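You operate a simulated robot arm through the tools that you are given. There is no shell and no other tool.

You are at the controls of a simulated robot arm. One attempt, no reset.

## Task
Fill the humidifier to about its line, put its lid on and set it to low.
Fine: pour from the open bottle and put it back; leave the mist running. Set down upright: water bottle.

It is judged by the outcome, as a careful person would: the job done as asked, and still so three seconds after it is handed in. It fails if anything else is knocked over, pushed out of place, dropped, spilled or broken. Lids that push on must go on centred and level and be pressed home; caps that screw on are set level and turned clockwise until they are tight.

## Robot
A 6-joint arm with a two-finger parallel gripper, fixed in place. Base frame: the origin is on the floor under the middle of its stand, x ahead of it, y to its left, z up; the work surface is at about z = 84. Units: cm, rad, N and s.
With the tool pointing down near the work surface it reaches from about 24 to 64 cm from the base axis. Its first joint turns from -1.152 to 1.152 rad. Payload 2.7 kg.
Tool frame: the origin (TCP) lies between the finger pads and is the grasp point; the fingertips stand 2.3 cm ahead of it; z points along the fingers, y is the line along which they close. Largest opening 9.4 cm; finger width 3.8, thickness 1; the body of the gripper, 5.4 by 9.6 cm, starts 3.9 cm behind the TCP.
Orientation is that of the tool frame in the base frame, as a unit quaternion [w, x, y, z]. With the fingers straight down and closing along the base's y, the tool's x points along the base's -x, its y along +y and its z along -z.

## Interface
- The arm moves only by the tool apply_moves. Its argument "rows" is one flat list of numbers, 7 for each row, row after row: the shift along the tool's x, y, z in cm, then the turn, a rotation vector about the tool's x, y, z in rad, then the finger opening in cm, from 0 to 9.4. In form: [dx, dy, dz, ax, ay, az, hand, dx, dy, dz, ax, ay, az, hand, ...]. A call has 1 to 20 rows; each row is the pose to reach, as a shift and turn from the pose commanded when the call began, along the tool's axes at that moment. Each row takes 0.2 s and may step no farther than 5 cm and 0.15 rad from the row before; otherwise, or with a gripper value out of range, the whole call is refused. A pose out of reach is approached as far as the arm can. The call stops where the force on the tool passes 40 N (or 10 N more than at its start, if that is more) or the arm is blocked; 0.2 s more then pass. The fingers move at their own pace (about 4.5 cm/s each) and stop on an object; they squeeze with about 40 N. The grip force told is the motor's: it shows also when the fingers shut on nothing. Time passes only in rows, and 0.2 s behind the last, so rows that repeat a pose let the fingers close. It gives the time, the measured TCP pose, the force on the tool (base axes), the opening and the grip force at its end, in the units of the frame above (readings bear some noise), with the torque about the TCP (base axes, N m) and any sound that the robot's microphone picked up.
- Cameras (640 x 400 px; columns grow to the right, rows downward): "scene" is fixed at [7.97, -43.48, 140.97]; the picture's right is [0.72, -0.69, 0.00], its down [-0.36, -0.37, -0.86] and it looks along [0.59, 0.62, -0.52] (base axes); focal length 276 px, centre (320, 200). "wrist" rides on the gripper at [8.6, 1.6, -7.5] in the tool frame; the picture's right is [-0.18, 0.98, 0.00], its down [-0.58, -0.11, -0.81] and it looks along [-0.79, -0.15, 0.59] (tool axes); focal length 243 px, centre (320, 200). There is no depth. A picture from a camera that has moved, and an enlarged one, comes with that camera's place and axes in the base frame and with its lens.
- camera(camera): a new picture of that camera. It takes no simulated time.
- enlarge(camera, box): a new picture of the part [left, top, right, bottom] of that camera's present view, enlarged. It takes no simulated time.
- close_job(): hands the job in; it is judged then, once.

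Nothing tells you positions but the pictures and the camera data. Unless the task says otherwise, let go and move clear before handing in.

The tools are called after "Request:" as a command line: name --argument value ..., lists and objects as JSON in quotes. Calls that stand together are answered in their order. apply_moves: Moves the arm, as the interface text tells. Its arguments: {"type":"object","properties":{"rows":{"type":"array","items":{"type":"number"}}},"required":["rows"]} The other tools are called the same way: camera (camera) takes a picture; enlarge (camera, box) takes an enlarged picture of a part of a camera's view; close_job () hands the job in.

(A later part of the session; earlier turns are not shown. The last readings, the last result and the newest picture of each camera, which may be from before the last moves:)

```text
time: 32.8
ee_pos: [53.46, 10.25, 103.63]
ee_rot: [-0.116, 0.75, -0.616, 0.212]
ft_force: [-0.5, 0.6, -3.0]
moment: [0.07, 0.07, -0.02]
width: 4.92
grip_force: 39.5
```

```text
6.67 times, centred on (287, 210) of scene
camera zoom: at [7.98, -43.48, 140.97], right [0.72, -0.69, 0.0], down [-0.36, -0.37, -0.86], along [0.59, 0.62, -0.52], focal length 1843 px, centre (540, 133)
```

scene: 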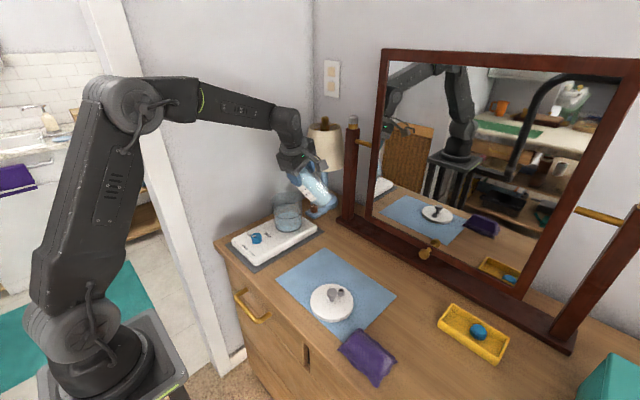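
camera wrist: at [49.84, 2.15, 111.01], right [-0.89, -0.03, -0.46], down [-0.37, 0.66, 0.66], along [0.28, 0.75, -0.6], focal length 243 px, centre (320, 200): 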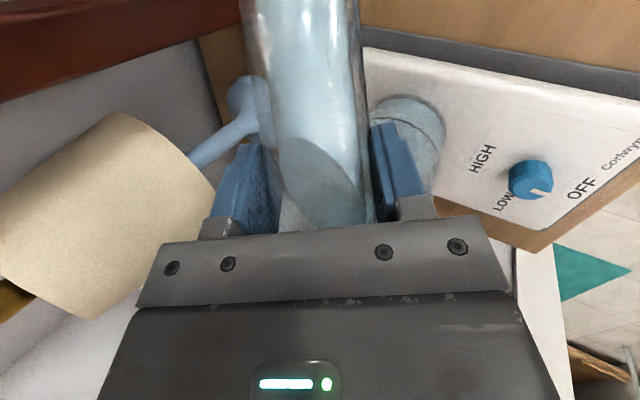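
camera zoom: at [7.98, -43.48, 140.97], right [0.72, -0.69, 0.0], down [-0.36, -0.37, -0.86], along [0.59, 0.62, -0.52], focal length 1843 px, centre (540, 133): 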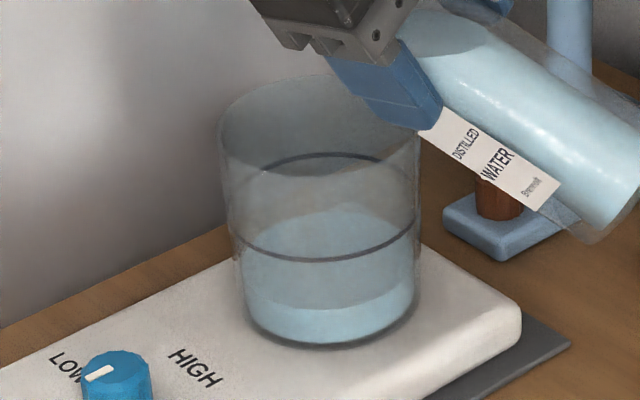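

The flow stops once the water settles below the lip, which gives good control. I increase the tilt to about 68° and check.

Request:
apply_moves --rows '[0.09, -0.08, -0.1, 0.0461, 0.1134, -0.0465, 3.0, 0.09, -0.08, -0.1, 0.0461, 0.1134, -0.0465, 3.0, 0.09, -0.08, -0.1, 0.0461, 0.1134, -0.0465, 3.0]'

Request:
enlarge --camera "scene" --box '[255, 180, 319, 240]'

```text
time: 33.6
ee_pos: [53.47, 10.32, 103.89]
ee_rot: [-0.093, 0.749, -0.597, 0.271]
ft_force: [0.2, -0.4, -2.7]
moment: [0.06, 0.07, 0.02]
width: 4.95
grip_force: 40.1
```

```text
6.67 times, centred on (287, 210) of scene
camera zoom: at [7.98, -43.48, 140.97], right [0.72, -0.69, 0.0], down [-0.36, -0.37, -0.86], along [0.59, 0.62, -0.52], focal length 1843 px, centre (540, 133)
```

zoom: 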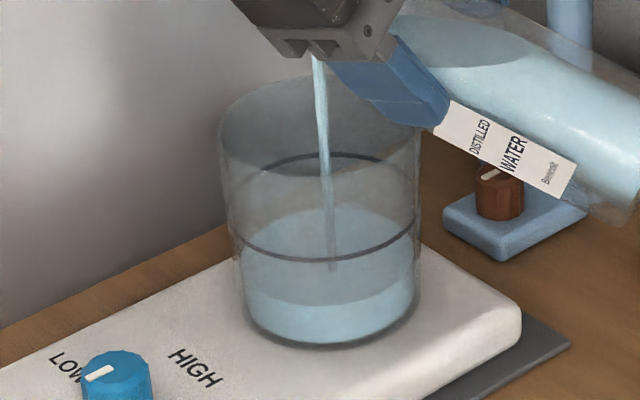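

Request:
apply_moves --rows '[0, 0, 0, 0, 0, 0, 3.0, 0, 0, 0, 0, 0, 0, 3.0, 0, 0, 0, 0, 0, 0, 3.0]'

Request:
enlarge --camera "scene" --box '[255, 180, 319, 240]'

```text
time: 34.4
ee_pos: [53.38, 10.27, 103.88]
ee_rot: [-0.094, 0.749, -0.597, 0.271]
ft_force: [-0.3, 0.8, -2.8]
moment: [0.08, 0.1, -0.01]
width: 4.94
grip_force: 39.9
```

```text
6.67 times, centred on (287, 210) of scene
camera zoom: at [7.98, -43.48, 140.97], right [0.72, -0.69, 0.0], down [-0.36, -0.37, -0.86], along [0.59, 0.62, -0.52], focal length 1843 px, centre (540, 133)
```

zoom: 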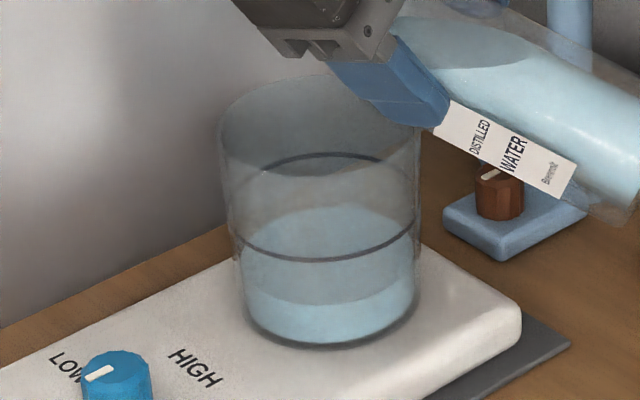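

The stream paused again with the level slightly higher. Next increment to 75°, then 82°.

Request:
apply_moves --rows '[0.1, -0.07, -0.1, 0.0461, 0.1134, -0.0465, 3.0, 0.1, -0.07, -0.1, 0.0461, 0.1134, -0.0465, 3.0, 0.1, -0.07, -0.1, 0.0461, 0.1134, -0.0465, 3.0, 0.1, -0.07, -0.1, 0.0461, 0.1134, -0.0465, 3.0, 0.1, -0.07, -0.1, 0.0461, 0.1134, -0.0465, 3.0]'

Request:
enlarge --camera "scene" --box '[255, 180, 319, 240]'

```text
time: 35.6
ee_pos: [53.34, 10.11, 104.0]
ee_rot: [-0.07, 0.744, -0.577, 0.329]
ft_force: [0.5, -1.0, -3.1]
moment: [0.08, 0.13, 0.02]
width: 4.92
grip_force: 40.0
```

```text
6.67 times, centred on (287, 210) of scene
camera zoom: at [7.98, -43.48, 140.97], right [0.72, -0.69, 0.0], down [-0.36, -0.37, -0.86], along [0.59, 0.62, -0.52], focal length 1843 px, centre (540, 133)
```

zoom: 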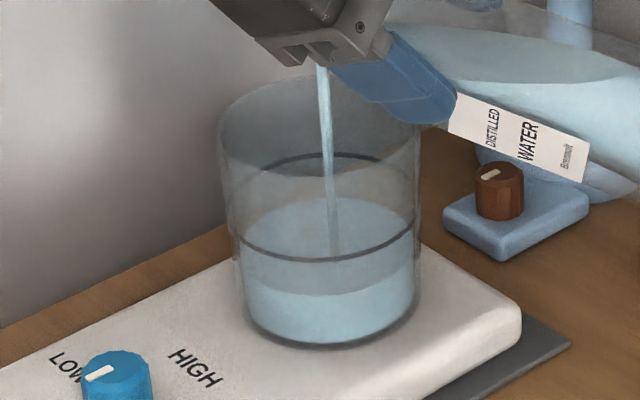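

Level is rising (front edge now ~295 px in this zoom, the line is at ~258). Holding.

Request:
apply_moves --rows '[0, 0, 0, 0, 0, 0, 3.0, 0, 0, 0, 0, 0, 0, 3.0, 0, 0, 0, 0, 0, 0, 3.0, 0, 0, 0, 0, 0, 0, 3.0]'

Request:
enlarge --camera "scene" --box '[255, 180, 319, 240]'

```text
time: 36.6
ee_pos: [53.27, 10.14, 103.99]
ee_rot: [-0.069, 0.744, -0.578, 0.329]
ft_force: [-0.3, -0.3, -2.6]
moment: [0.1, 0.1, -0.03]
width: 4.93
grip_force: 40.4
```

```text
6.67 times, centred on (287, 210) of scene
camera zoom: at [7.98, -43.48, 140.97], right [0.72, -0.69, 0.0], down [-0.36, -0.37, -0.86], along [0.59, 0.62, -0.52], focal length 1843 px, centre (540, 133)
```

zoom: 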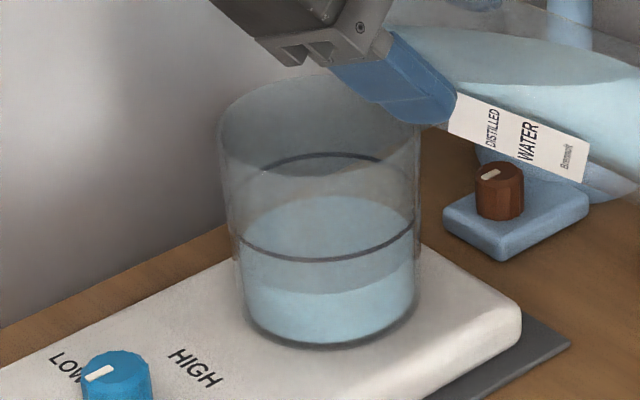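

Request:
apply_moves --rows '[0.29, -0.48, -0.39, 0.0461, 0.1134, -0.0465, 3.0, 0.29, -0.48, -0.39, 0.0461, 0.1134, -0.0465, 3.0, 0.29, -0.48, -0.39, 0.0461, 0.1134, -0.0465, 3.0, 0.29, -0.48, -0.39, 0.0461, 0.1134, -0.0465, 3.0, 0.29, -0.48, -0.39, 0.0461, 0.1134, -0.0465, 3.0]'

Request:
enlarge --camera "scene" --box '[255, 180, 319, 240]'

```text
time: 37.8
ee_pos: [53.76, 10.17, 104.71]
ee_rot: [-0.046, 0.735, -0.556, 0.386]
ft_force: [-0.5, 0.1, -1.6]
moment: [0.09, 0.08, 0.01]
width: 4.94
grip_force: 40.3
```

```text
6.67 times, centred on (287, 210) of scene
camera zoom: at [7.98, -43.48, 140.97], right [0.72, -0.69, 0.0], down [-0.36, -0.37, -0.86], along [0.59, 0.62, -0.52], focal length 1843 px, centre (540, 133)
```

zoom: 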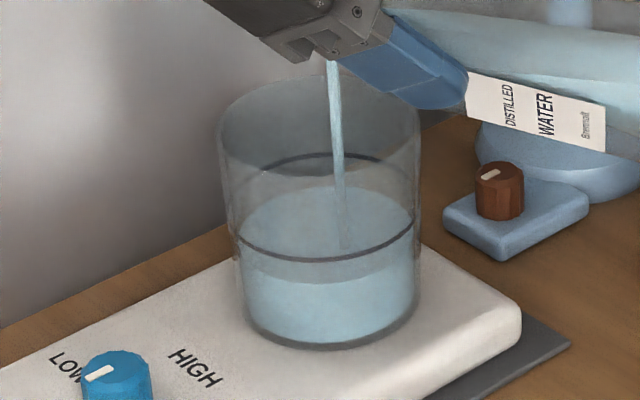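

Front edge at ~281 px; still below the line. Holding this tilt until it stops.

Request:
apply_moves --rows '[0, 0, 0, 0, 0, 0, 3.0, 0, 0, 0, 0, 0, 0, 3.0, 0, 0, 0, 0, 0, 0, 3.0, 0, 0, 0, 0, 0, 0, 3.0]'

Request:
enlarge --camera "scene" --box '[255, 180, 319, 240]'

```text
time: 38.8
ee_pos: [53.73, 10.06, 104.74]
ee_rot: [-0.047, 0.735, -0.556, 0.385]
ft_force: [-0.1, 0.4, -2.1]
moment: [0.07, 0.08, -0.02]
width: 4.92
grip_force: 39.9
```

```text
6.67 times, centred on (287, 210) of scene
camera zoom: at [7.97, -43.48, 140.97], right [0.72, -0.69, 0.0], down [-0.36, -0.37, -0.86], along [0.59, 0.62, -0.52], focal length 1843 px, centre (540, 133)
```

zoom: 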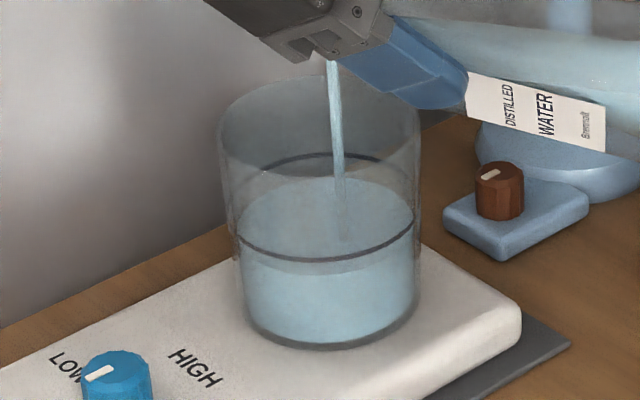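

Front edge ~272 px, still flowing slowly. Continuing to hold.

Request:
apply_moves --rows '[0, 0, 0, 0, 0, 0, 3.0, 0, 0, 0, 0, 0, 0, 3.0, 0, 0, 0, 0, 0, 0, 3.0, 0, 0, 0, 0, 0, 0, 3.0]'

Request:
enlarge --camera "scene" --box '[255, 180, 319, 240]'

```text
time: 39.8
ee_pos: [53.66, 10.15, 104.65]
ee_rot: [-0.047, 0.735, -0.556, 0.385]
ft_force: [-0.4, 0.5, -2.5]
moment: [0.06, 0.07, -0.03]
width: 4.94
grip_force: 40.1
```

```text
6.67 times, centred on (287, 210) of scene
camera zoom: at [7.97, -43.48, 140.97], right [0.72, -0.69, 0.0], down [-0.36, -0.37, -0.86], along [0.59, 0.62, -0.52], focal length 1843 px, centre (540, 133)
```

zoom: 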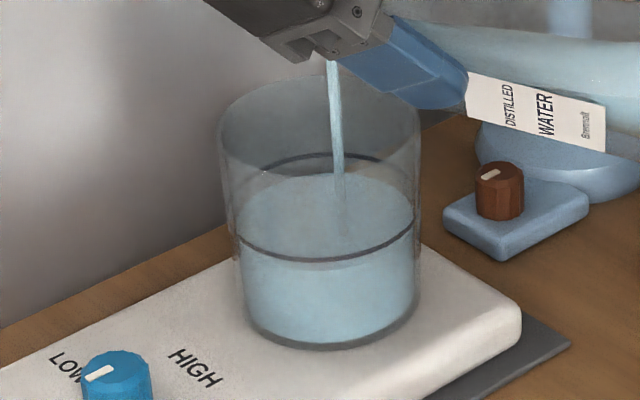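

Almost at the line: surface centre ~218 px vs ring ~207. A little more.

Request:
apply_moves --rows '[0, 0, 0, 0, 0, 0, 3.0, 0, 0, 0, 0, 0, 0, 3.0]'

Request:
enlarge --camera "scene" --box '[263, 190, 311, 230]'

```text
time: 40.4
ee_pos: [53.71, 10.01, 104.79]
ee_rot: [-0.046, 0.735, -0.556, 0.385]
ft_force: [-0.7, -0.2, -1.6]
moment: [0.06, 0.06, 0.0]
width: 4.93
grip_force: 39.4
```

```text
10.00 times, centred on (287, 210) of scene
camera zoom: at [7.97, -43.48, 140.97], right [0.72, -0.69, 0.0], down [-0.36, -0.37, -0.86], along [0.59, 0.62, -0.52], focal length 2764 px, centre (650, 100)
```

zoom: 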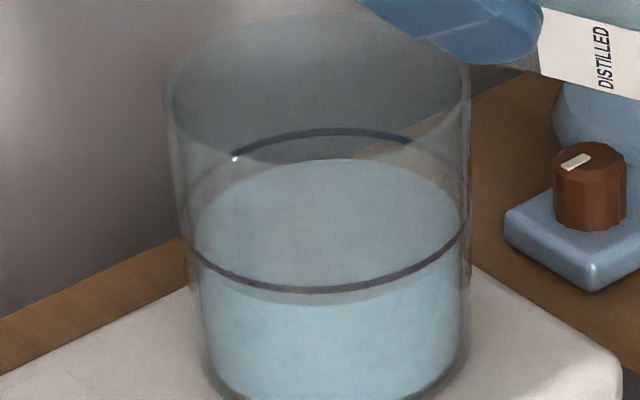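

The stream stopped about 0.7 cm below the line. A small extra tilt of 3.5° should bring it to the line.

Request:
apply_moves --rows '[0.1, -0.15, -0.12, 0.0215, 0.0528, -0.0217, 3.0, 0.1, -0.15, -0.12, 0.0215, 0.0528, -0.0217, 3.0, 0.1, -0.15, -0.12, 0.0215, 0.0528, -0.0217, 3.0, 0.1, -0.15, -0.12, 0.0215, 0.0528, -0.0217, 3.0]'

Request:
enlarge --camera "scene" --box '[263, 190, 311, 230]'

```text
time: 41.4
ee_pos: [53.86, 10.21, 104.94]
ee_rot: [-0.035, 0.73, -0.544, 0.412]
ft_force: [1.1, 1.2, -2.1]
moment: [0.03, 0.05, 0.03]
width: 4.89
grip_force: 40.2
```

```text
10.00 times, centred on (287, 210) of scene
camera zoom: at [7.97, -43.48, 140.97], right [0.72, -0.69, 0.0], down [-0.36, -0.37, -0.86], along [0.59, 0.62, -0.52], focal length 2764 px, centre (650, 100)
```

zoom: 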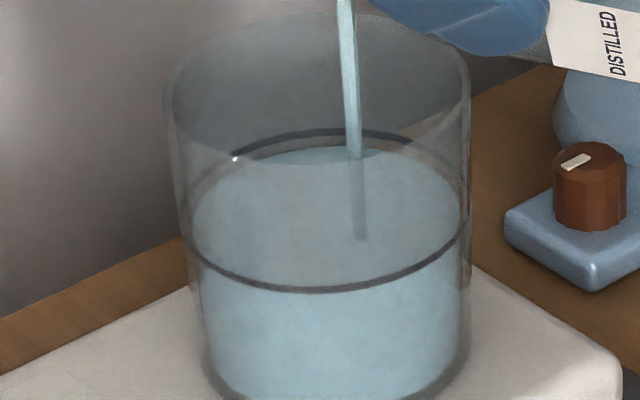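

Request:
apply_moves --rows '[0, 0, 0, 0, 0, 0, 3.0, 0, 0, 0, 0, 0, 0, 3.0]'

Request:
enlarge --camera "scene" --box '[263, 190, 311, 230]'

```text
time: 42.0
ee_pos: [53.87, 10.1, 105.0]
ee_rot: [-0.035, 0.73, -0.545, 0.411]
ft_force: [-0.3, -0.3, -2.4]
moment: [0.06, 0.07, -0.03]
width: 4.93
grip_force: 40.7
```

```text
10.00 times, centred on (287, 210) of scene
camera zoom: at [7.97, -43.48, 140.97], right [0.72, -0.69, 0.0], down [-0.36, -0.37, -0.86], along [0.59, 0.62, -0.52], focal length 2764 px, centre (650, 100)
```

zoom: 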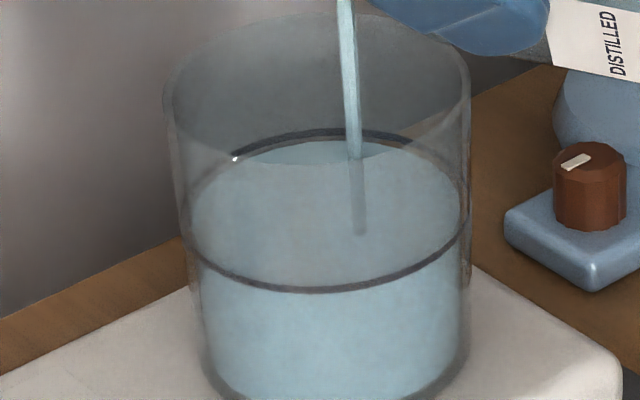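

The water is at the line. I tilt the bottle back now while keeping its mouth over the tank.

Request:
apply_moves --rows '[-0.08, 0.2, -0.15, -0.0462, -0.1134, 0.0465, 3.0, -0.08, 0.2, -0.15, -0.0923, -0.2269, 0.0931, 3.0, 0.26, -0.14, -0.65, -0.1385, -0.3403, 0.1396, 3.0, 0.65, -0.59, -1.35, -0.1847, -0.4538, 0.1862, 3.0, 1.09, -1.12, -2.24, -0.2308, -0.5672, 0.2327, 3.0]'

Request:
enlarge --camera "scene" --box '[263, 190, 311, 230]'

Request:
camera --camera "scene"

```text
time: 43.2
ee_pos: [53.06, 10.81, 107.68]
ee_rot: [-0.149, 0.748, -0.635, 0.12]
ft_force: [0.9, 0.7, -1.7]
moment: [0.03, 0.04, 0.0]
width: 4.92
grip_force: 39.6
```

```text
10.00 times, centred on (287, 210) of scene
camera zoom: at [7.97, -43.48, 140.97], right [0.72, -0.69, 0.0], down [-0.36, -0.37, -0.86], along [0.59, 0.62, -0.52], focal length 2764 px, centre (650, 100)
```

zoom: 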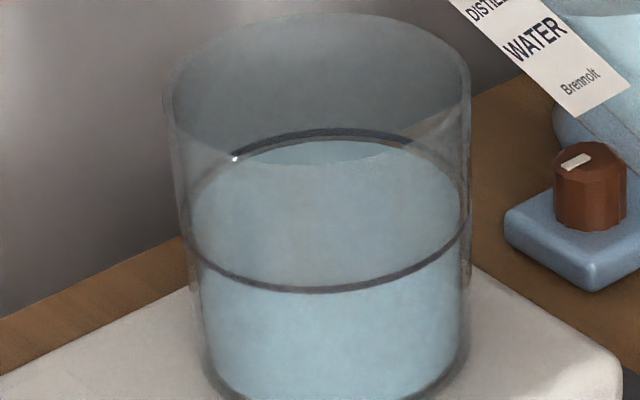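

```text
taken
```

scene: 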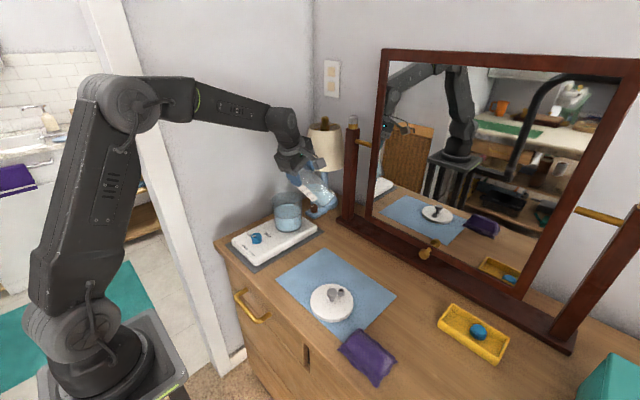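

Level matches the line. Returning the bottle upright and up, clear of the tank.

Request:
apply_moves --rows '[-0.46, -0.485, -1.51, -0.0497, -0.1222, 0.0501, 3.0, -0.915, -0.872, -2.78, -0.0994, -0.2444, 0.1002, 3.0, -1.37, -1.26, -4.05, -0.1491, -0.3666, 0.1503, 3.0, -1.82, -1.447, -4.83, -0.1988, -0.4888, 0.2004, 3.0, -2.27, -1.436, -5.11, -0.2485, -0.611, 0.2505, 3.0, -2.71, -1.326, -5.15, -0.2983, -0.7331, 0.3008, 3.0, -2.71, -1.326, -5.15, -0.2983, -0.7331, 0.3008, 3.0]'

Request:
camera --camera "wrist"

Request:
enlarge --camera "scene" --box '[230, 130, 350, 230]'

```text
time: 44.8
ee_pos: [52.07, 13.1, 112.9]
ee_rot: [0.273, -0.652, 0.654, 0.271]
ft_force: [0.3, 0.2, -1.2]
moment: [0.0, 0.0, 0.04]
width: 4.9
grip_force: 39.9
```

```text
taken
camera wrist: at [50.53, 1.68, 111.94], right [-0.98, 0.13, 0.13], down [0.11, -0.16, 0.98], along [0.15, 0.98, 0.15], focal length 243 px, centre (320, 200)
```

wrist: 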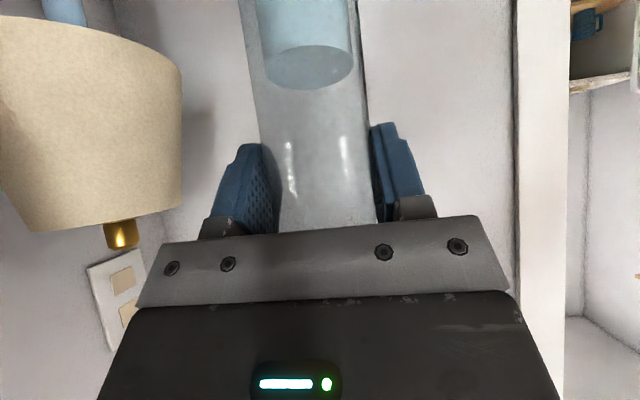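

```text
4.00 times, centred on (290, 180) of scene
camera zoom: at [7.97, -43.48, 140.97], right [0.72, -0.69, 0.0], down [-0.36, -0.37, -0.86], along [0.59, 0.62, -0.52], focal length 1106 px, centre (440, 280)
```

zoom: 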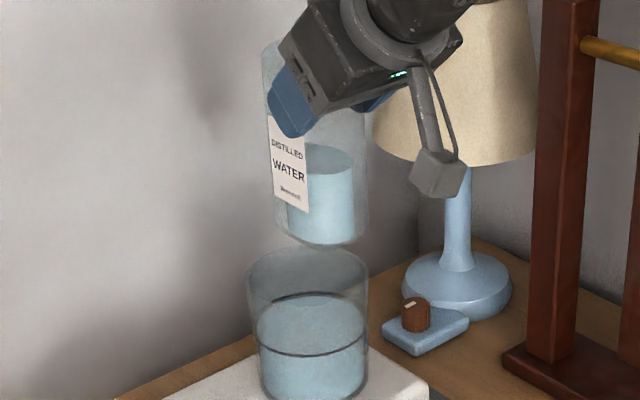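

Bottle upright and unchanged in the hand. Carrying it back over its original spot on the mat.

Request:
apply_moves --rows '[1.0, 0.9, -1.0, 0, 0, 0, 3.0, 2.8, 2.4, -2.8, 0, 0, 0, 3.0, 4.9, 4.2, -4.9, 0, 0, 0, 3.0, 7.0, 6.0, -7.0, 0, 0, 0, 3.0, 8.9, 7.7, -9.0, 0, 0, 0, 3.0, 10.2, 8.8, -10.3, 0, 0, 0, 3.0, 10.64, 9.2, -10.73, 0, 0, 0, 3.0, 10.64, 9.2, -10.73, 0, 0, 0, 3.0, 10.64, 9.2, -10.73, 0, 0, 0, 3.0]'

```text
time: 46.8
ee_pos: [42.96, -2.05, 112.75]
ee_rot: [-0.272, 0.653, -0.653, -0.271]
ft_force: [-0.3, 0.1, -1.0]
moment: [-0.05, 0.01, 0.01]
width: 4.91
grip_force: 40.2
```

Request:
apply_moves --rows '[1.2, 0.04, 1.2, 0, 0, 0, 3.0, 3.6, 0.08, 3.6, 0, 0, 0, 3.0, 6.2, 0.08, 6.2, 0, 0, 0, 3.0, 8.7, 0.08, 8.7, 0, 0, 0, 3.0, 10.2, 0.08, 10.25, 0, 0, 0, 3.0, 10.78, 0.08, 10.82, 0, 0, 0, 3.0, 10.78, 0.08, 10.82, 0, 0, 0, 3.0]'

Request:
enlarge --camera "scene" --box '[240, 200, 400, 300]'

Request:
camera --camera "wrist"

```text
time: 48.4
ee_pos: [42.82, -2.02, 97.83]
ee_rot: [-0.271, 0.653, -0.653, -0.271]
ft_force: [-0.3, -0.2, -1.4]
moment: [-0.02, -0.01, -0.02]
width: 4.91
grip_force: 40.1
```

```text
4.00 times, centred on (320, 250) of scene
camera zoom: at [7.97, -43.48, 140.97], right [0.72, -0.69, 0.0], down [-0.36, -0.37, -0.86], along [0.59, 0.62, -0.52], focal length 1106 px, centre (320, 0)
```

zoom: 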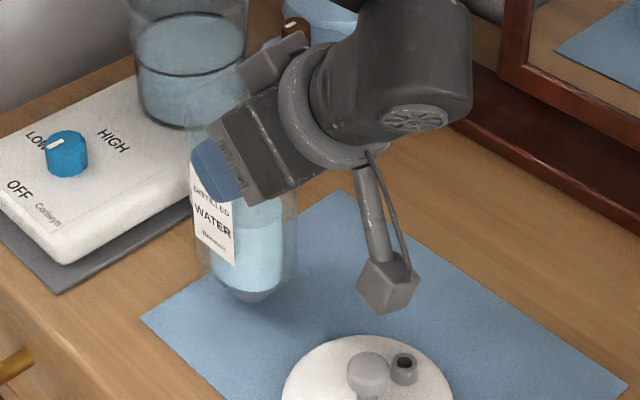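

```text
taken
camera wrist: at [41.19, -13.5, 96.9], right [-0.98, 0.13, 0.13], down [0.11, -0.16, 0.98], along [0.15, 0.98, 0.14], focal length 243 px, centre (320, 200)
```

wrist: 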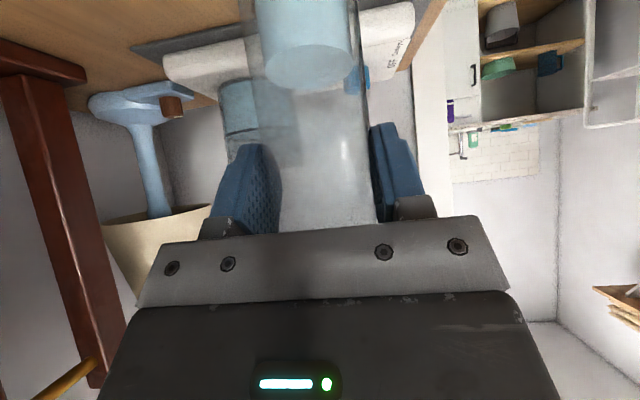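

About 2.5 cm left; lowering slowly.

Request:
apply_moves --rows '[0.5, 0, 0.5, 0, 0, 0, 3.0, 1.0, 0, 1.0, 0, 0, 0, 3.0, 1.35, 0, 1.35, 0, 0, 0, 3.0, 1.55, 0, 1.55, 0, 0, 0, 3.0, 1.55, 0, 1.55, 0, 0, 0, 3.0]'

Request:
enlarge --camera "scene" --box '[270, 240, 334, 280]'

```text
time: 49.6
ee_pos: [42.92, -1.92, 95.44]
ee_rot: [0.272, -0.653, 0.653, 0.27]
ft_force: [0.9, -0.2, -1.5]
moment: [0.0, 0.02, -0.01]
width: 4.94
grip_force: 40.1
```

```text
10.00 times, centred on (302, 260) of scene
camera zoom: at [7.97, -43.48, 140.97], right [0.72, -0.69, 0.0], down [-0.36, -0.37, -0.86], along [0.59, 0.62, -0.52], focal length 2764 px, centre (500, -400)
```

zoom: 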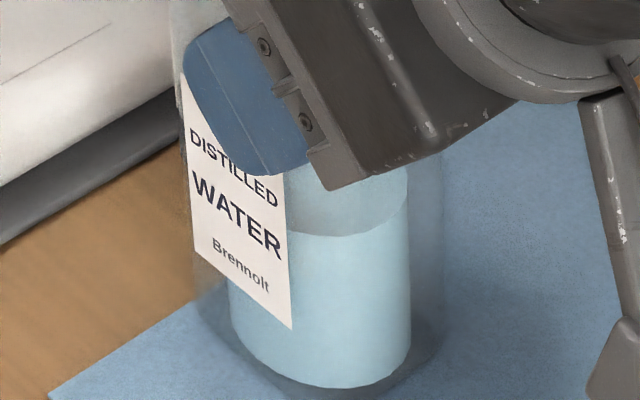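

Request:
apply_moves --rows '[0.07, 0, 0.07, 0, 0, 0, 3.0, 0.14, 0, 0.14, 0, 0, 0, 3.0, 0.14, 0, 0.14, 0, 0, 0, 3.0]'

```text
time: 50.4
ee_pos: [42.89, -1.87, 95.53]
ee_rot: [-0.273, 0.653, -0.652, -0.271]
ft_force: [-3.8, -0.8, 9.9]
moment: [0.17, 0.47, 0.06]
width: 4.92
grip_force: 39.4
```

Contact with the table is felt (about 10 N). I ease the pressure slightly, then open the fingers.

Request:
apply_moves --rows '[-0.07, 0, -0.07, 0, 0, 0, 3.0, -0.07, 0, -0.07, 0, 0, 0, 3.0]'

Request:
apply_moves --rows '[0, 0, 0, 0, 0, 0, 5.2, 0, 0, 0, 0, 0, 0, 6.0, 0, 0, 0, 0, 0, 0, 7.5, 0, 0, 0, 0, 0, 0, 9.0, 0, 0, 0, 0, 0, 0, 9.0]'

Request:
camera --camera "wrist"

Request:
enlarge --camera "scene" --box '[240, 200, 400, 300]'

```text
time: 51.0
ee_pos: [42.99, -1.92, 95.49]
ee_rot: [0.273, -0.653, 0.653, 0.27]
ft_force: [1.0, 2.6, 5.7]
moment: [0.49, 0.0, -0.08]
width: 4.91
grip_force: 40.0
```

```text
time: 52.2
ee_pos: [42.92, -2.05, 95.42]
ee_rot: [0.272, -0.653, 0.653, 0.271]
ft_force: [-0.8, -0.1, -0.2]
moment: [0.01, -0.01, -0.02]
width: 9.0
grip_force: 0.0
```

```text
taken
camera wrist: at [41.29, -13.47, 94.52], right [-0.98, 0.13, 0.13], down [0.11, -0.16, 0.98], along [0.15, 0.98, 0.14], focal length 243 px, centre (320, 200)
```

wrist: 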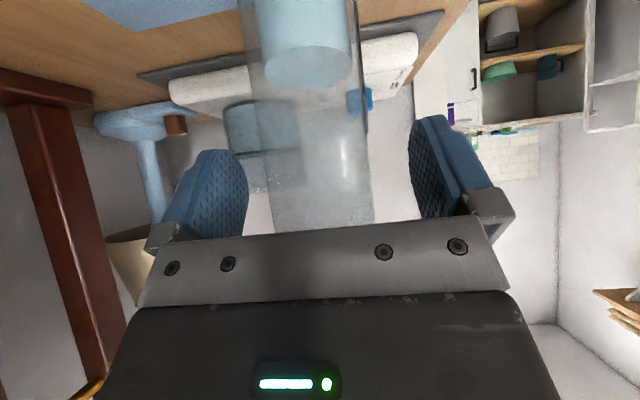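

```text
4.00 times, centred on (320, 250) of scene
camera zoom: at [7.97, -43.48, 140.97], right [0.72, -0.69, 0.0], down [-0.36, -0.37, -0.86], along [0.59, 0.62, -0.52], focal length 1106 px, centre (320, 0)
```

zoom: 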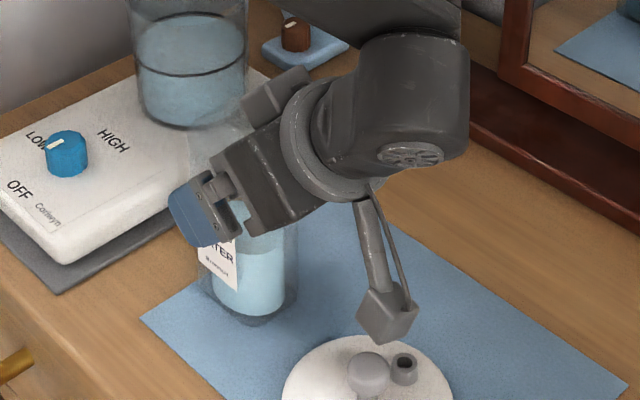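

The bottle stands upright on its mat. Raising the hand straight up, clear of it.

Request:
apply_moves --rows '[-0.7, 0, -0.7, 0, 0, 0, 9.0, -2.8, 0, -2.8, 0, 0, 0, 9.0, -5.6, 0, -5.6, 0, 0, 0, 9.0, -8.4, 0, -8.4, 0, 0, 0, 9.0, -10.65, 0, -10.6, 0, 0, 0, 9.0, -10.65, 0, -10.6, 0, 0, 0, 9.0]'

Request:
camera --camera "scene"

Request:
enlarge --camera "scene" --box '[240, 200, 400, 300]'

```text
time: 53.6
ee_pos: [42.63, -2.07, 110.46]
ee_rot: [0.271, -0.653, 0.653, 0.27]
ft_force: [-1.0, -0.4, -0.2]
moment: [-0.02, -0.01, 0.0]
width: 8.98
grip_force: 0.0
```

```text
taken
```

scene: 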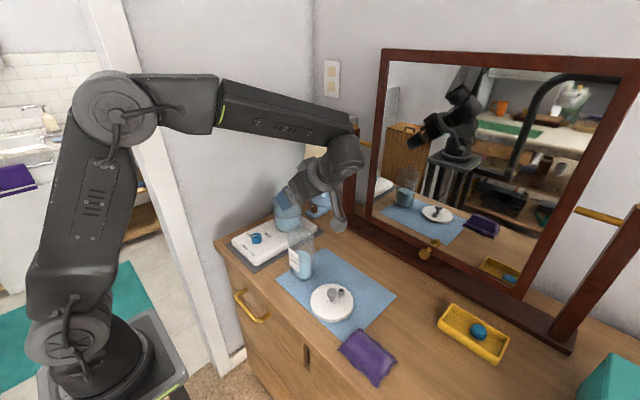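

```text
4.00 times, centred on (320, 250) of scene
camera zoom: at [7.97, -43.48, 140.97], right [0.72, -0.69, 0.0], down [-0.36, -0.37, -0.86], along [0.59, 0.62, -0.52], focal length 1106 px, centre (320, 0)
```

zoom: 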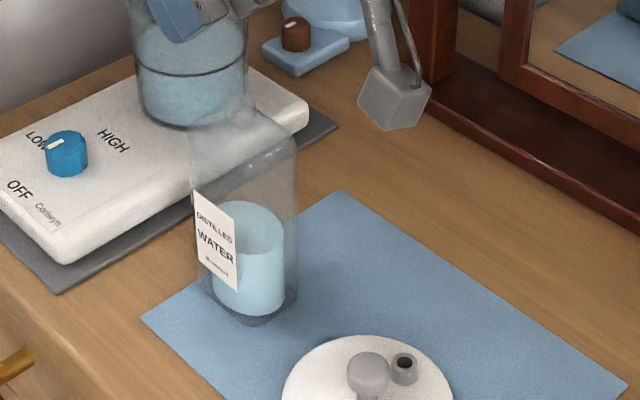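

Bottle is back in its place. Now the lid: I bring the tool back to pointing straight down while moving above the lid.

Request:
apply_moves --rows '[0.9, 0.38, -1.6, 0, 0.131, 0, 9.0, 1.8, 0.77, -3.3, 0, 0.262, 0, 9.0, 2.74, 1.15, -4.9, 0, 0.393, 0, 9.0, 3.65, 1.53, -6.5, 0, 0.524, 0, 9.0, 4.6, 1.9, -8.2, 0, 0.655, 0, 9.0, 5.48, 2.3, -9.79, 0, 0.7865, 0, 9.0, 5.48, 2.3, -9.79, 0, 0.7865, 0, 9.0]'

Request:
apply_moves --rows '[0, 0, 0, 0, 0, 0.143, 9.0, 0, 0, 0, 0, 0, 0.286, 9.0, 0, 0, 0, 0, 0, 0.428, 9.0, 0, 0, 0, 0, 0, 0.571, 9.0, 0, 0, 0, 0, 0, 0.714, 9.0, 0, 0, 0, 0, 0, 0.857, 9.0, 0, 0, 0, 0, 0, 1.0, 9.0, 0, 0, 0, 0, 0, 1.142, 9.0, 0, 0, 0, 0, 0, 1.285, 9.0, 0, 0, 0, 0, 0, 1.428, 9.0, 0, 0, 0, 0, 0, 1.5708, 9.0, 0, 0, 0, 0, 0, 1.5708, 9.0]'

Request:
camera --camera "wrist"

```text
time: 55.2
ee_pos: [40.65, -12.66, 113.42]
ee_rot: [0.0, 0.707, -0.707, 0.001]
ft_force: [0.2, 0.1, -0.7]
moment: [0.0, 0.0, -0.07]
width: 9.0
grip_force: 0.0
```

```text
time: 57.8
ee_pos: [40.74, -12.8, 113.46]
ee_rot: [0.001, 0.002, 1.0, 0.0]
ft_force: [0.0, 0.4, -0.1]
moment: [0.0, 0.01, -0.01]
width: 9.02
grip_force: 0.1
```

```text
taken
camera wrist: at [31.94, -11.15, 120.85], right [0.19, 0.98, 0.0], down [0.58, -0.11, 0.81], along [0.79, -0.15, -0.59], focal length 243 px, centre (320, 200)
```

wrist: 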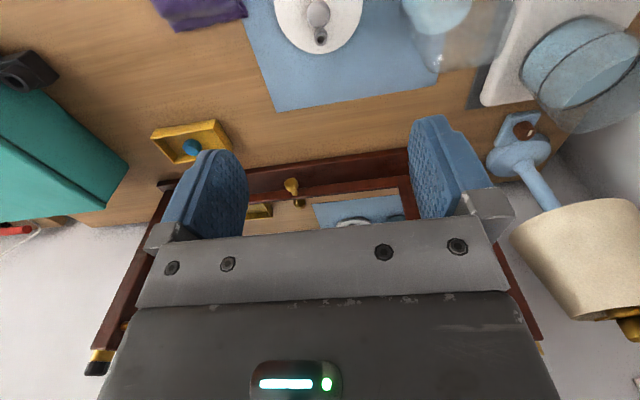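

Request:
enlarge --camera "wrist" --box '[240, 0, 400, 100]'

Request:
enlarge --camera "scene" --box '[292, 270, 372, 330]'

```text
4.00 times, centred on (320, 50) of wrist
camera zoom: at [31.94, -11.15, 120.85], right [0.19, 0.98, 0.0], down [0.58, -0.11, 0.81], along [0.79, -0.15, -0.59], focal length 970 px, centre (320, 800)
```

zoom: 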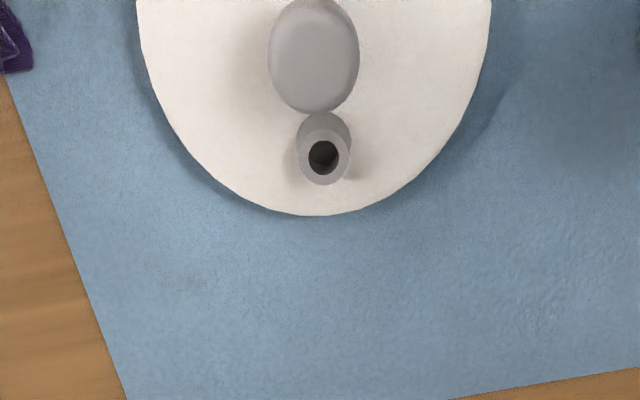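

```text
6.67 times, centred on (332, 300) of scene
camera zoom: at [7.97, -43.48, 140.97], right [0.72, -0.69, 0.0], down [-0.36, -0.37, -0.86], along [0.59, 0.62, -0.52], focal length 1843 px, centre (240, -467)
```

zoom: 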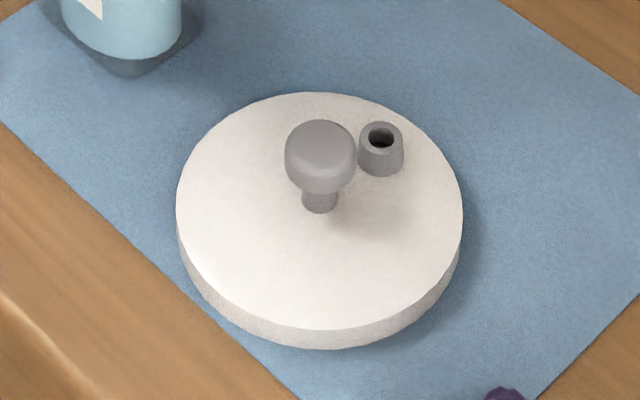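

Knob on the lid is near (41.2, -13.1, 87.5), with the mist nozzle on its +x side, so closing along y is clear. I descend part-way above the knob for a precise alignment check.

Request:
apply_moves --rows '[-0.15, -0.08, 4, 0, 0, 0, 5.5, -0.3, -0.16, 8, 0, 0, 0, 5.5, -0.45, -0.24, 12, 0, 0, 0, 5.5, -0.62, -0.31, 15.4, 0, 0, 0, 5.5, -0.62, -0.31, 15.4, 0, 0, 0, 5.5]'

Request:
camera --camera "wrist"

Request:
enlarge --camera "wrist" --box '[240, 20, 400, 120]'

```text
time: 59.0
ee_pos: [41.08, -12.83, 98.15]
ee_rot: [0.0, 0.0, 1.0, 0.0]
ft_force: [0.4, -0.3, -0.5]
moment: [0.0, 0.04, -0.05]
width: 5.5
grip_force: 0.1
```

```text
taken
camera wrist: at [32.44, -11.32, 105.39], right [0.18, 0.98, 0.0], down [0.58, -0.11, 0.81], along [0.79, -0.15, -0.59], focal length 243 px, centre (320, 200)
```

wrist: 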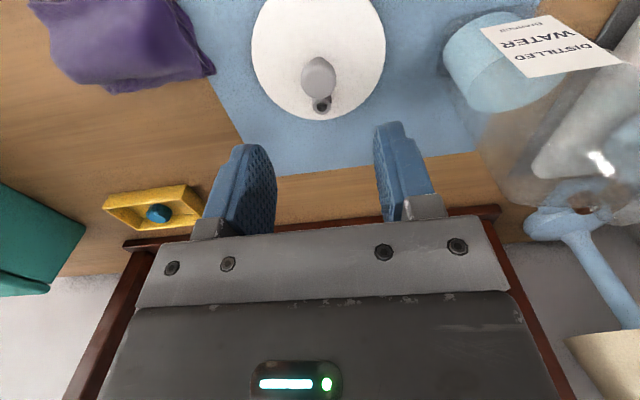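

```text
4.00 times, centred on (320, 70) of wrist
camera zoom: at [32.44, -11.32, 105.39], right [0.18, 0.98, 0.0], down [0.58, -0.11, 0.81], along [0.79, -0.15, -0.59], focal length 970 px, centre (320, 720)
```

zoom: 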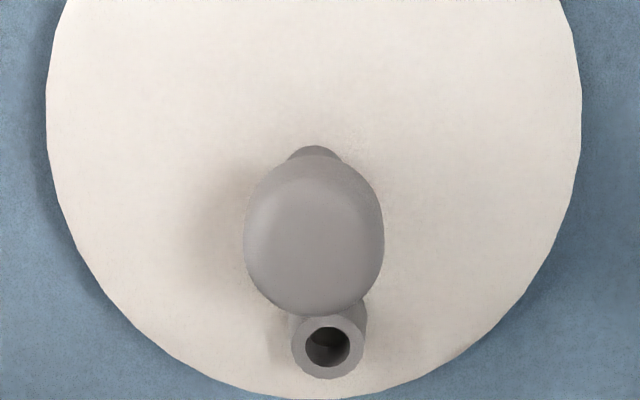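

Knob centre is about 0.4 cm further in +x and 0.1 cm in -y from the tool axis. Correcting and lowering more.

Request:
apply_moves --rows '[-0.4, -0.1, 3, 0, 0, 0, 5.5, -0.4, -0.1, 6.5, 0, 0, 0, 5.5, -0.4, -0.1, 6.5, 0, 0, 0, 5.5]'

Request:
camera --camera "wrist"

Request:
enlarge --camera "scene" --box '[282, 240, 378, 300]'

```text
time: 59.8
ee_pos: [41.77, -13.01, 91.61]
ee_rot: [0.002, 0.0, 1.0, -0.001]
ft_force: [0.5, -0.1, -0.2]
moment: [0.0, 0.03, 0.02]
width: 5.5
grip_force: 0.0
```

```text
taken
camera wrist: at [33.05, -11.44, 98.96], right [0.18, 0.98, 0.0], down [0.58, -0.11, 0.81], along [0.79, -0.15, -0.59], focal length 243 px, centre (320, 200)
```

wrist: 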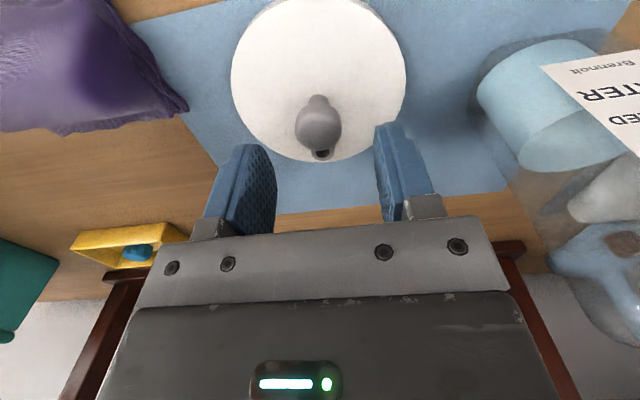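

```text
6.67 times, centred on (330, 270) of scene
camera zoom: at [7.97, -43.48, 140.97], right [0.72, -0.69, 0.0], down [-0.36, -0.37, -0.86], along [0.59, 0.62, -0.52], focal length 1843 px, centre (253, -267)
```

zoom: 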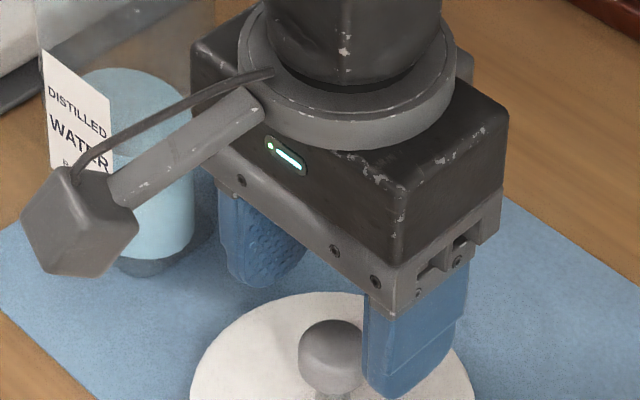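

Request:
enlarge --camera "wrist" --box '[270, 80, 370, 170]'

```text
4.44 times, centred on (320, 125) of wrist
camera zoom: at [33.05, -11.44, 98.96], right [0.18, 0.98, 0.0], down [0.58, -0.11, 0.81], along [0.79, -0.15, -0.59], focal length 1078 px, centre (320, 533)
```

zoom: 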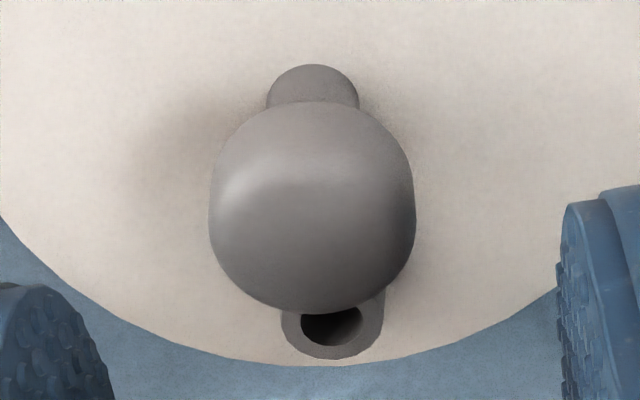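

Aligned. Lowering to the grasp height so that the pads cover the knob head with the fingertips still above the lid's disc.

Request:
apply_moves --rows '[0, -0.1, 1.0, 0, 0, 0, 5.5, 0, -0.1, 2.0, 0, 0, 0, 5.5, 0, -0.1, 2.7, 0, 0, 0, 5.5, 0, -0.1, 3.1, 0, 0, 0, 5.5, 0, -0.1, 3.1, 0, 0, 0, 5.5]'

Request:
camera --camera "wrist"

Request:
enlarge --camera "scene" --box '[282, 260, 378, 320]'

```text
time: 61.0
ee_pos: [41.76, -13.28, 88.42]
ee_rot: [0.001, 0.001, 1.0, 0.0]
ft_force: [0.2, -0.7, 0.6]
moment: [0.0, -0.02, 0.0]
width: 5.53
grip_force: 0.0
```

```text
taken
camera wrist: at [33.0, -11.7, 95.82], right [0.18, 0.98, 0.0], down [0.58, -0.11, 0.81], along [0.79, -0.15, -0.59], focal length 243 px, centre (320, 200)
```

wrist: 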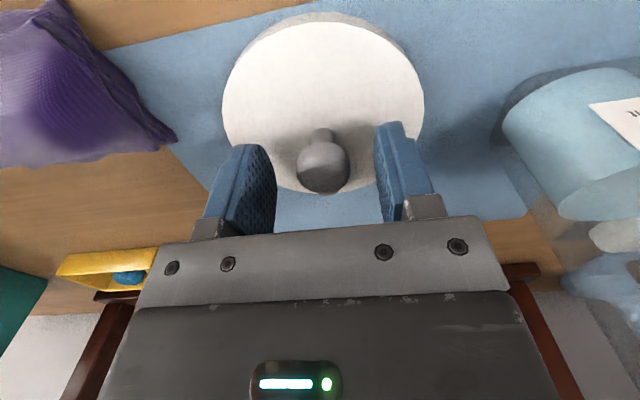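

```text
6.67 times, centred on (330, 290) of scene
camera zoom: at [7.97, -43.48, 140.97], right [0.72, -0.69, 0.0], down [-0.36, -0.37, -0.86], along [0.59, 0.62, -0.52], focal length 1843 px, centre (253, -400)
```

zoom: 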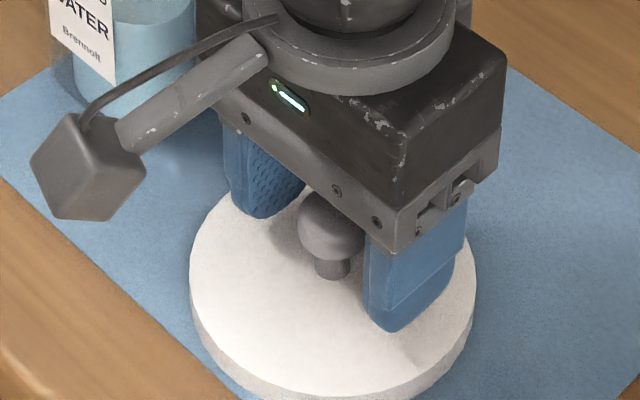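

The knob is between the pads. Closing the gripper on it.

Request:
apply_moves --rows '[0, 0.12, 0, 0, 0, 0, 4.5, 0, 0.12, 0, 0, 0, 0, 3.5, 0, 0.12, 0, 0, 0, 0, 2.5, 0, 0.12, 0, 0, 0, 0, 1.0, 0, 0.12, 0, 0, 0, 0, 1.0, 0, 0.12, 0, 0, 0, 0, 1.0]'

Request:
camera --camera "wrist"

Request:
enlarge --camera "wrist" --box '[240, 80, 400, 220]'

```text
time: 62.4
ee_pos: [41.67, -13.0, 88.43]
ee_rot: [0.001, -0.001, 1.0, 0.0]
ft_force: [0.0, 0.5, 0.1]
moment: [0.01, 0.05, -0.02]
width: 2.48
grip_force: 39.6
```

```text
taken
camera wrist: at [33.0, -11.56, 95.81], right [0.18, 0.98, 0.0], down [0.58, -0.11, 0.81], along [0.79, -0.15, -0.59], focal length 243 px, centre (320, 200)
```

wrist: 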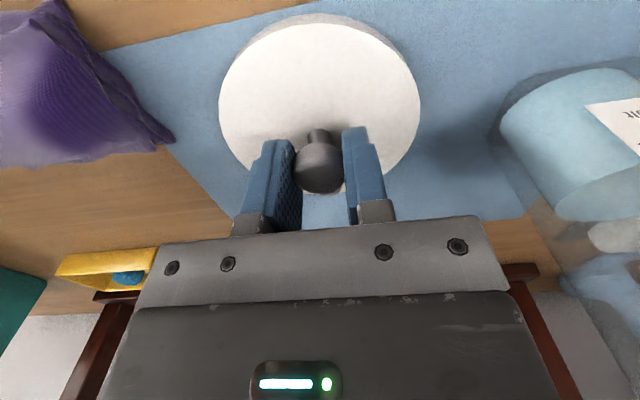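

```text
2.86 times, centred on (320, 150) of wrist
camera zoom: at [33.0, -11.56, 95.81], right [0.18, 0.98, 0.0], down [0.58, -0.11, 0.81], along [0.79, -0.15, -0.59], focal length 693 px, centre (320, 343)
```

zoom: 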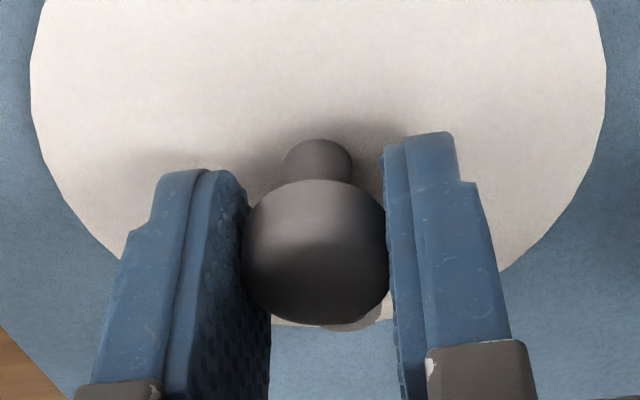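

Knob gripped, aligned with the tool axis. Lifting the lid slightly to check it hangs level.

Request:
apply_moves --rows '[0, 0, -0.5, 0, 0, 0, 1.0, 0, 0, -2, 0, 0, 0, 1.0, 0, 0, -4, 0, 0, 0, 1.0, 0, 0, -4, 0, 0, 0, 1.0]'

Request:
enlarge --camera "scene" --box '[282, 240, 378, 300]'

Request:
camera --camera "wrist"

```text
time: 63.4
ee_pos: [41.63, -13.19, 92.44]
ee_rot: [0.001, 0.0, 1.0, 0.0]
ft_force: [1.0, 0.3, 0.3]
moment: [-0.02, 0.0, -0.02]
width: 2.46
grip_force: 39.9
```

```text
6.67 times, centred on (330, 270) of scene
camera zoom: at [7.97, -43.48, 140.97], right [0.72, -0.69, 0.0], down [-0.36, -0.37, -0.86], along [0.59, 0.62, -0.52], focal length 1843 px, centre (253, -267)
```

zoom: 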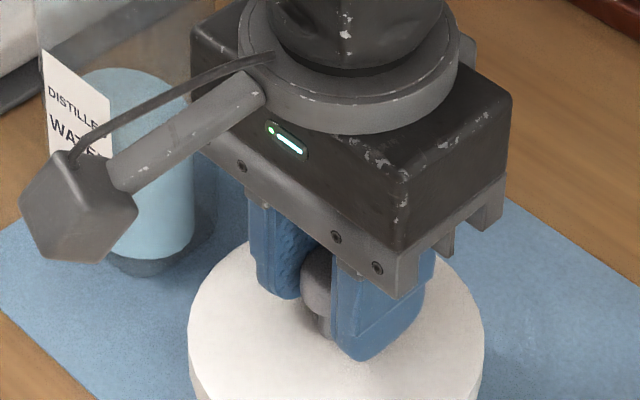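

```text
taken
camera wrist: at [32.92, -11.61, 99.81], right [0.18, 0.98, 0.0], down [0.58, -0.11, 0.81], along [0.79, -0.15, -0.59], focal length 243 px, centre (320, 200)
```

wrist: 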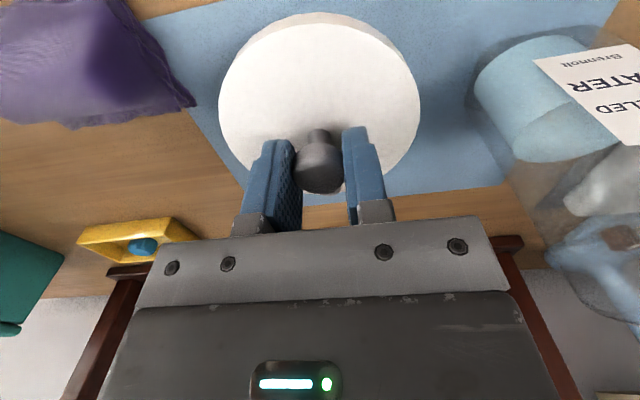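

Lid is level in the grip. Raising it high and moving it over towards the tank.

Request:
apply_moves --rows '[0, 0, -1.5, 0, 0, 0, 1.0, 0, 0, -5, 0, 0, 0, 1.0, 0, 0, -9, 0, 0, 0, 1.0, 0, 0, -13, 0, 0, 0, 1.0, 0, 0, -16.5, 0, 0, 0, 1.0, 0, 0, -19.0, 0, 0, 0, 1.0, -0.5, 1.5, -19.6, 0, 0, 0, 1.0, -1.6, 5, -19.6, 0, 0, 0, 1.0, -2.8, 9, -19.6, 0, 0, 0, 1.0, -4.0, 13, -19.6, 0, 0, 0, 1.0, -5.3, 17, -19.6, 0, 0, 0, 1.0, -6.5, 21, -19.6, 0, 0, 0, 1.0, -7.7, 25, -19.6, 0, 0, 0, 1.0, -8.7, 28, -19.6, 0, 0, 0, 1.0, -9.2, 29.5, -19.6, 0, 0, 0, 1.0, -9.2, 29.5, -19.6, 0, 0, 0, 1.0]'

Request:
camera --camera "wrist"

Request:
enlarge --camera "scene" --box '[220, 130, 348, 230]'

```text
time: 66.8
ee_pos: [50.79, 16.52, 112.08]
ee_rot: [0.001, 0.0, 1.0, 0.0]
ft_force: [-1.1, 0.1, 0.2]
moment: [0.02, 0.0, 0.04]
width: 2.5
grip_force: 39.8
```

```text
taken
camera wrist: at [42.06, 17.96, 119.5], right [0.18, 0.98, 0.0], down [0.58, -0.11, 0.81], along [0.79, -0.15, -0.59], focal length 243 px, centre (320, 200)
```

wrist: 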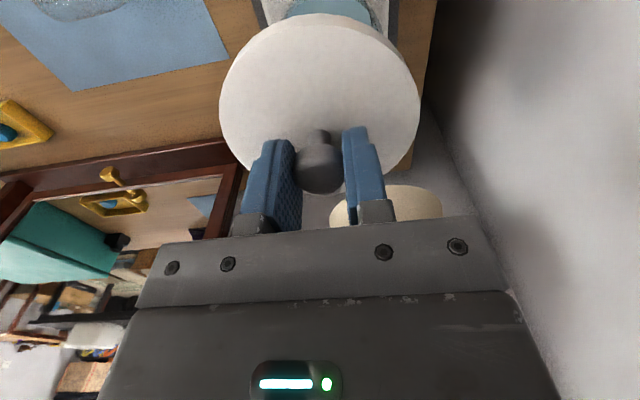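

```text
4.00 times, centred on (284, 180) of scene
camera zoom: at [7.97, -43.48, 140.97], right [0.72, -0.69, 0.0], down [-0.36, -0.37, -0.86], along [0.59, 0.62, -0.52], focal length 1106 px, centre (464, 280)
```

zoom: 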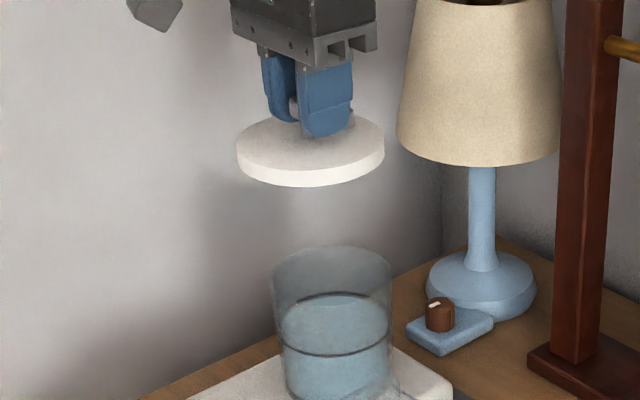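

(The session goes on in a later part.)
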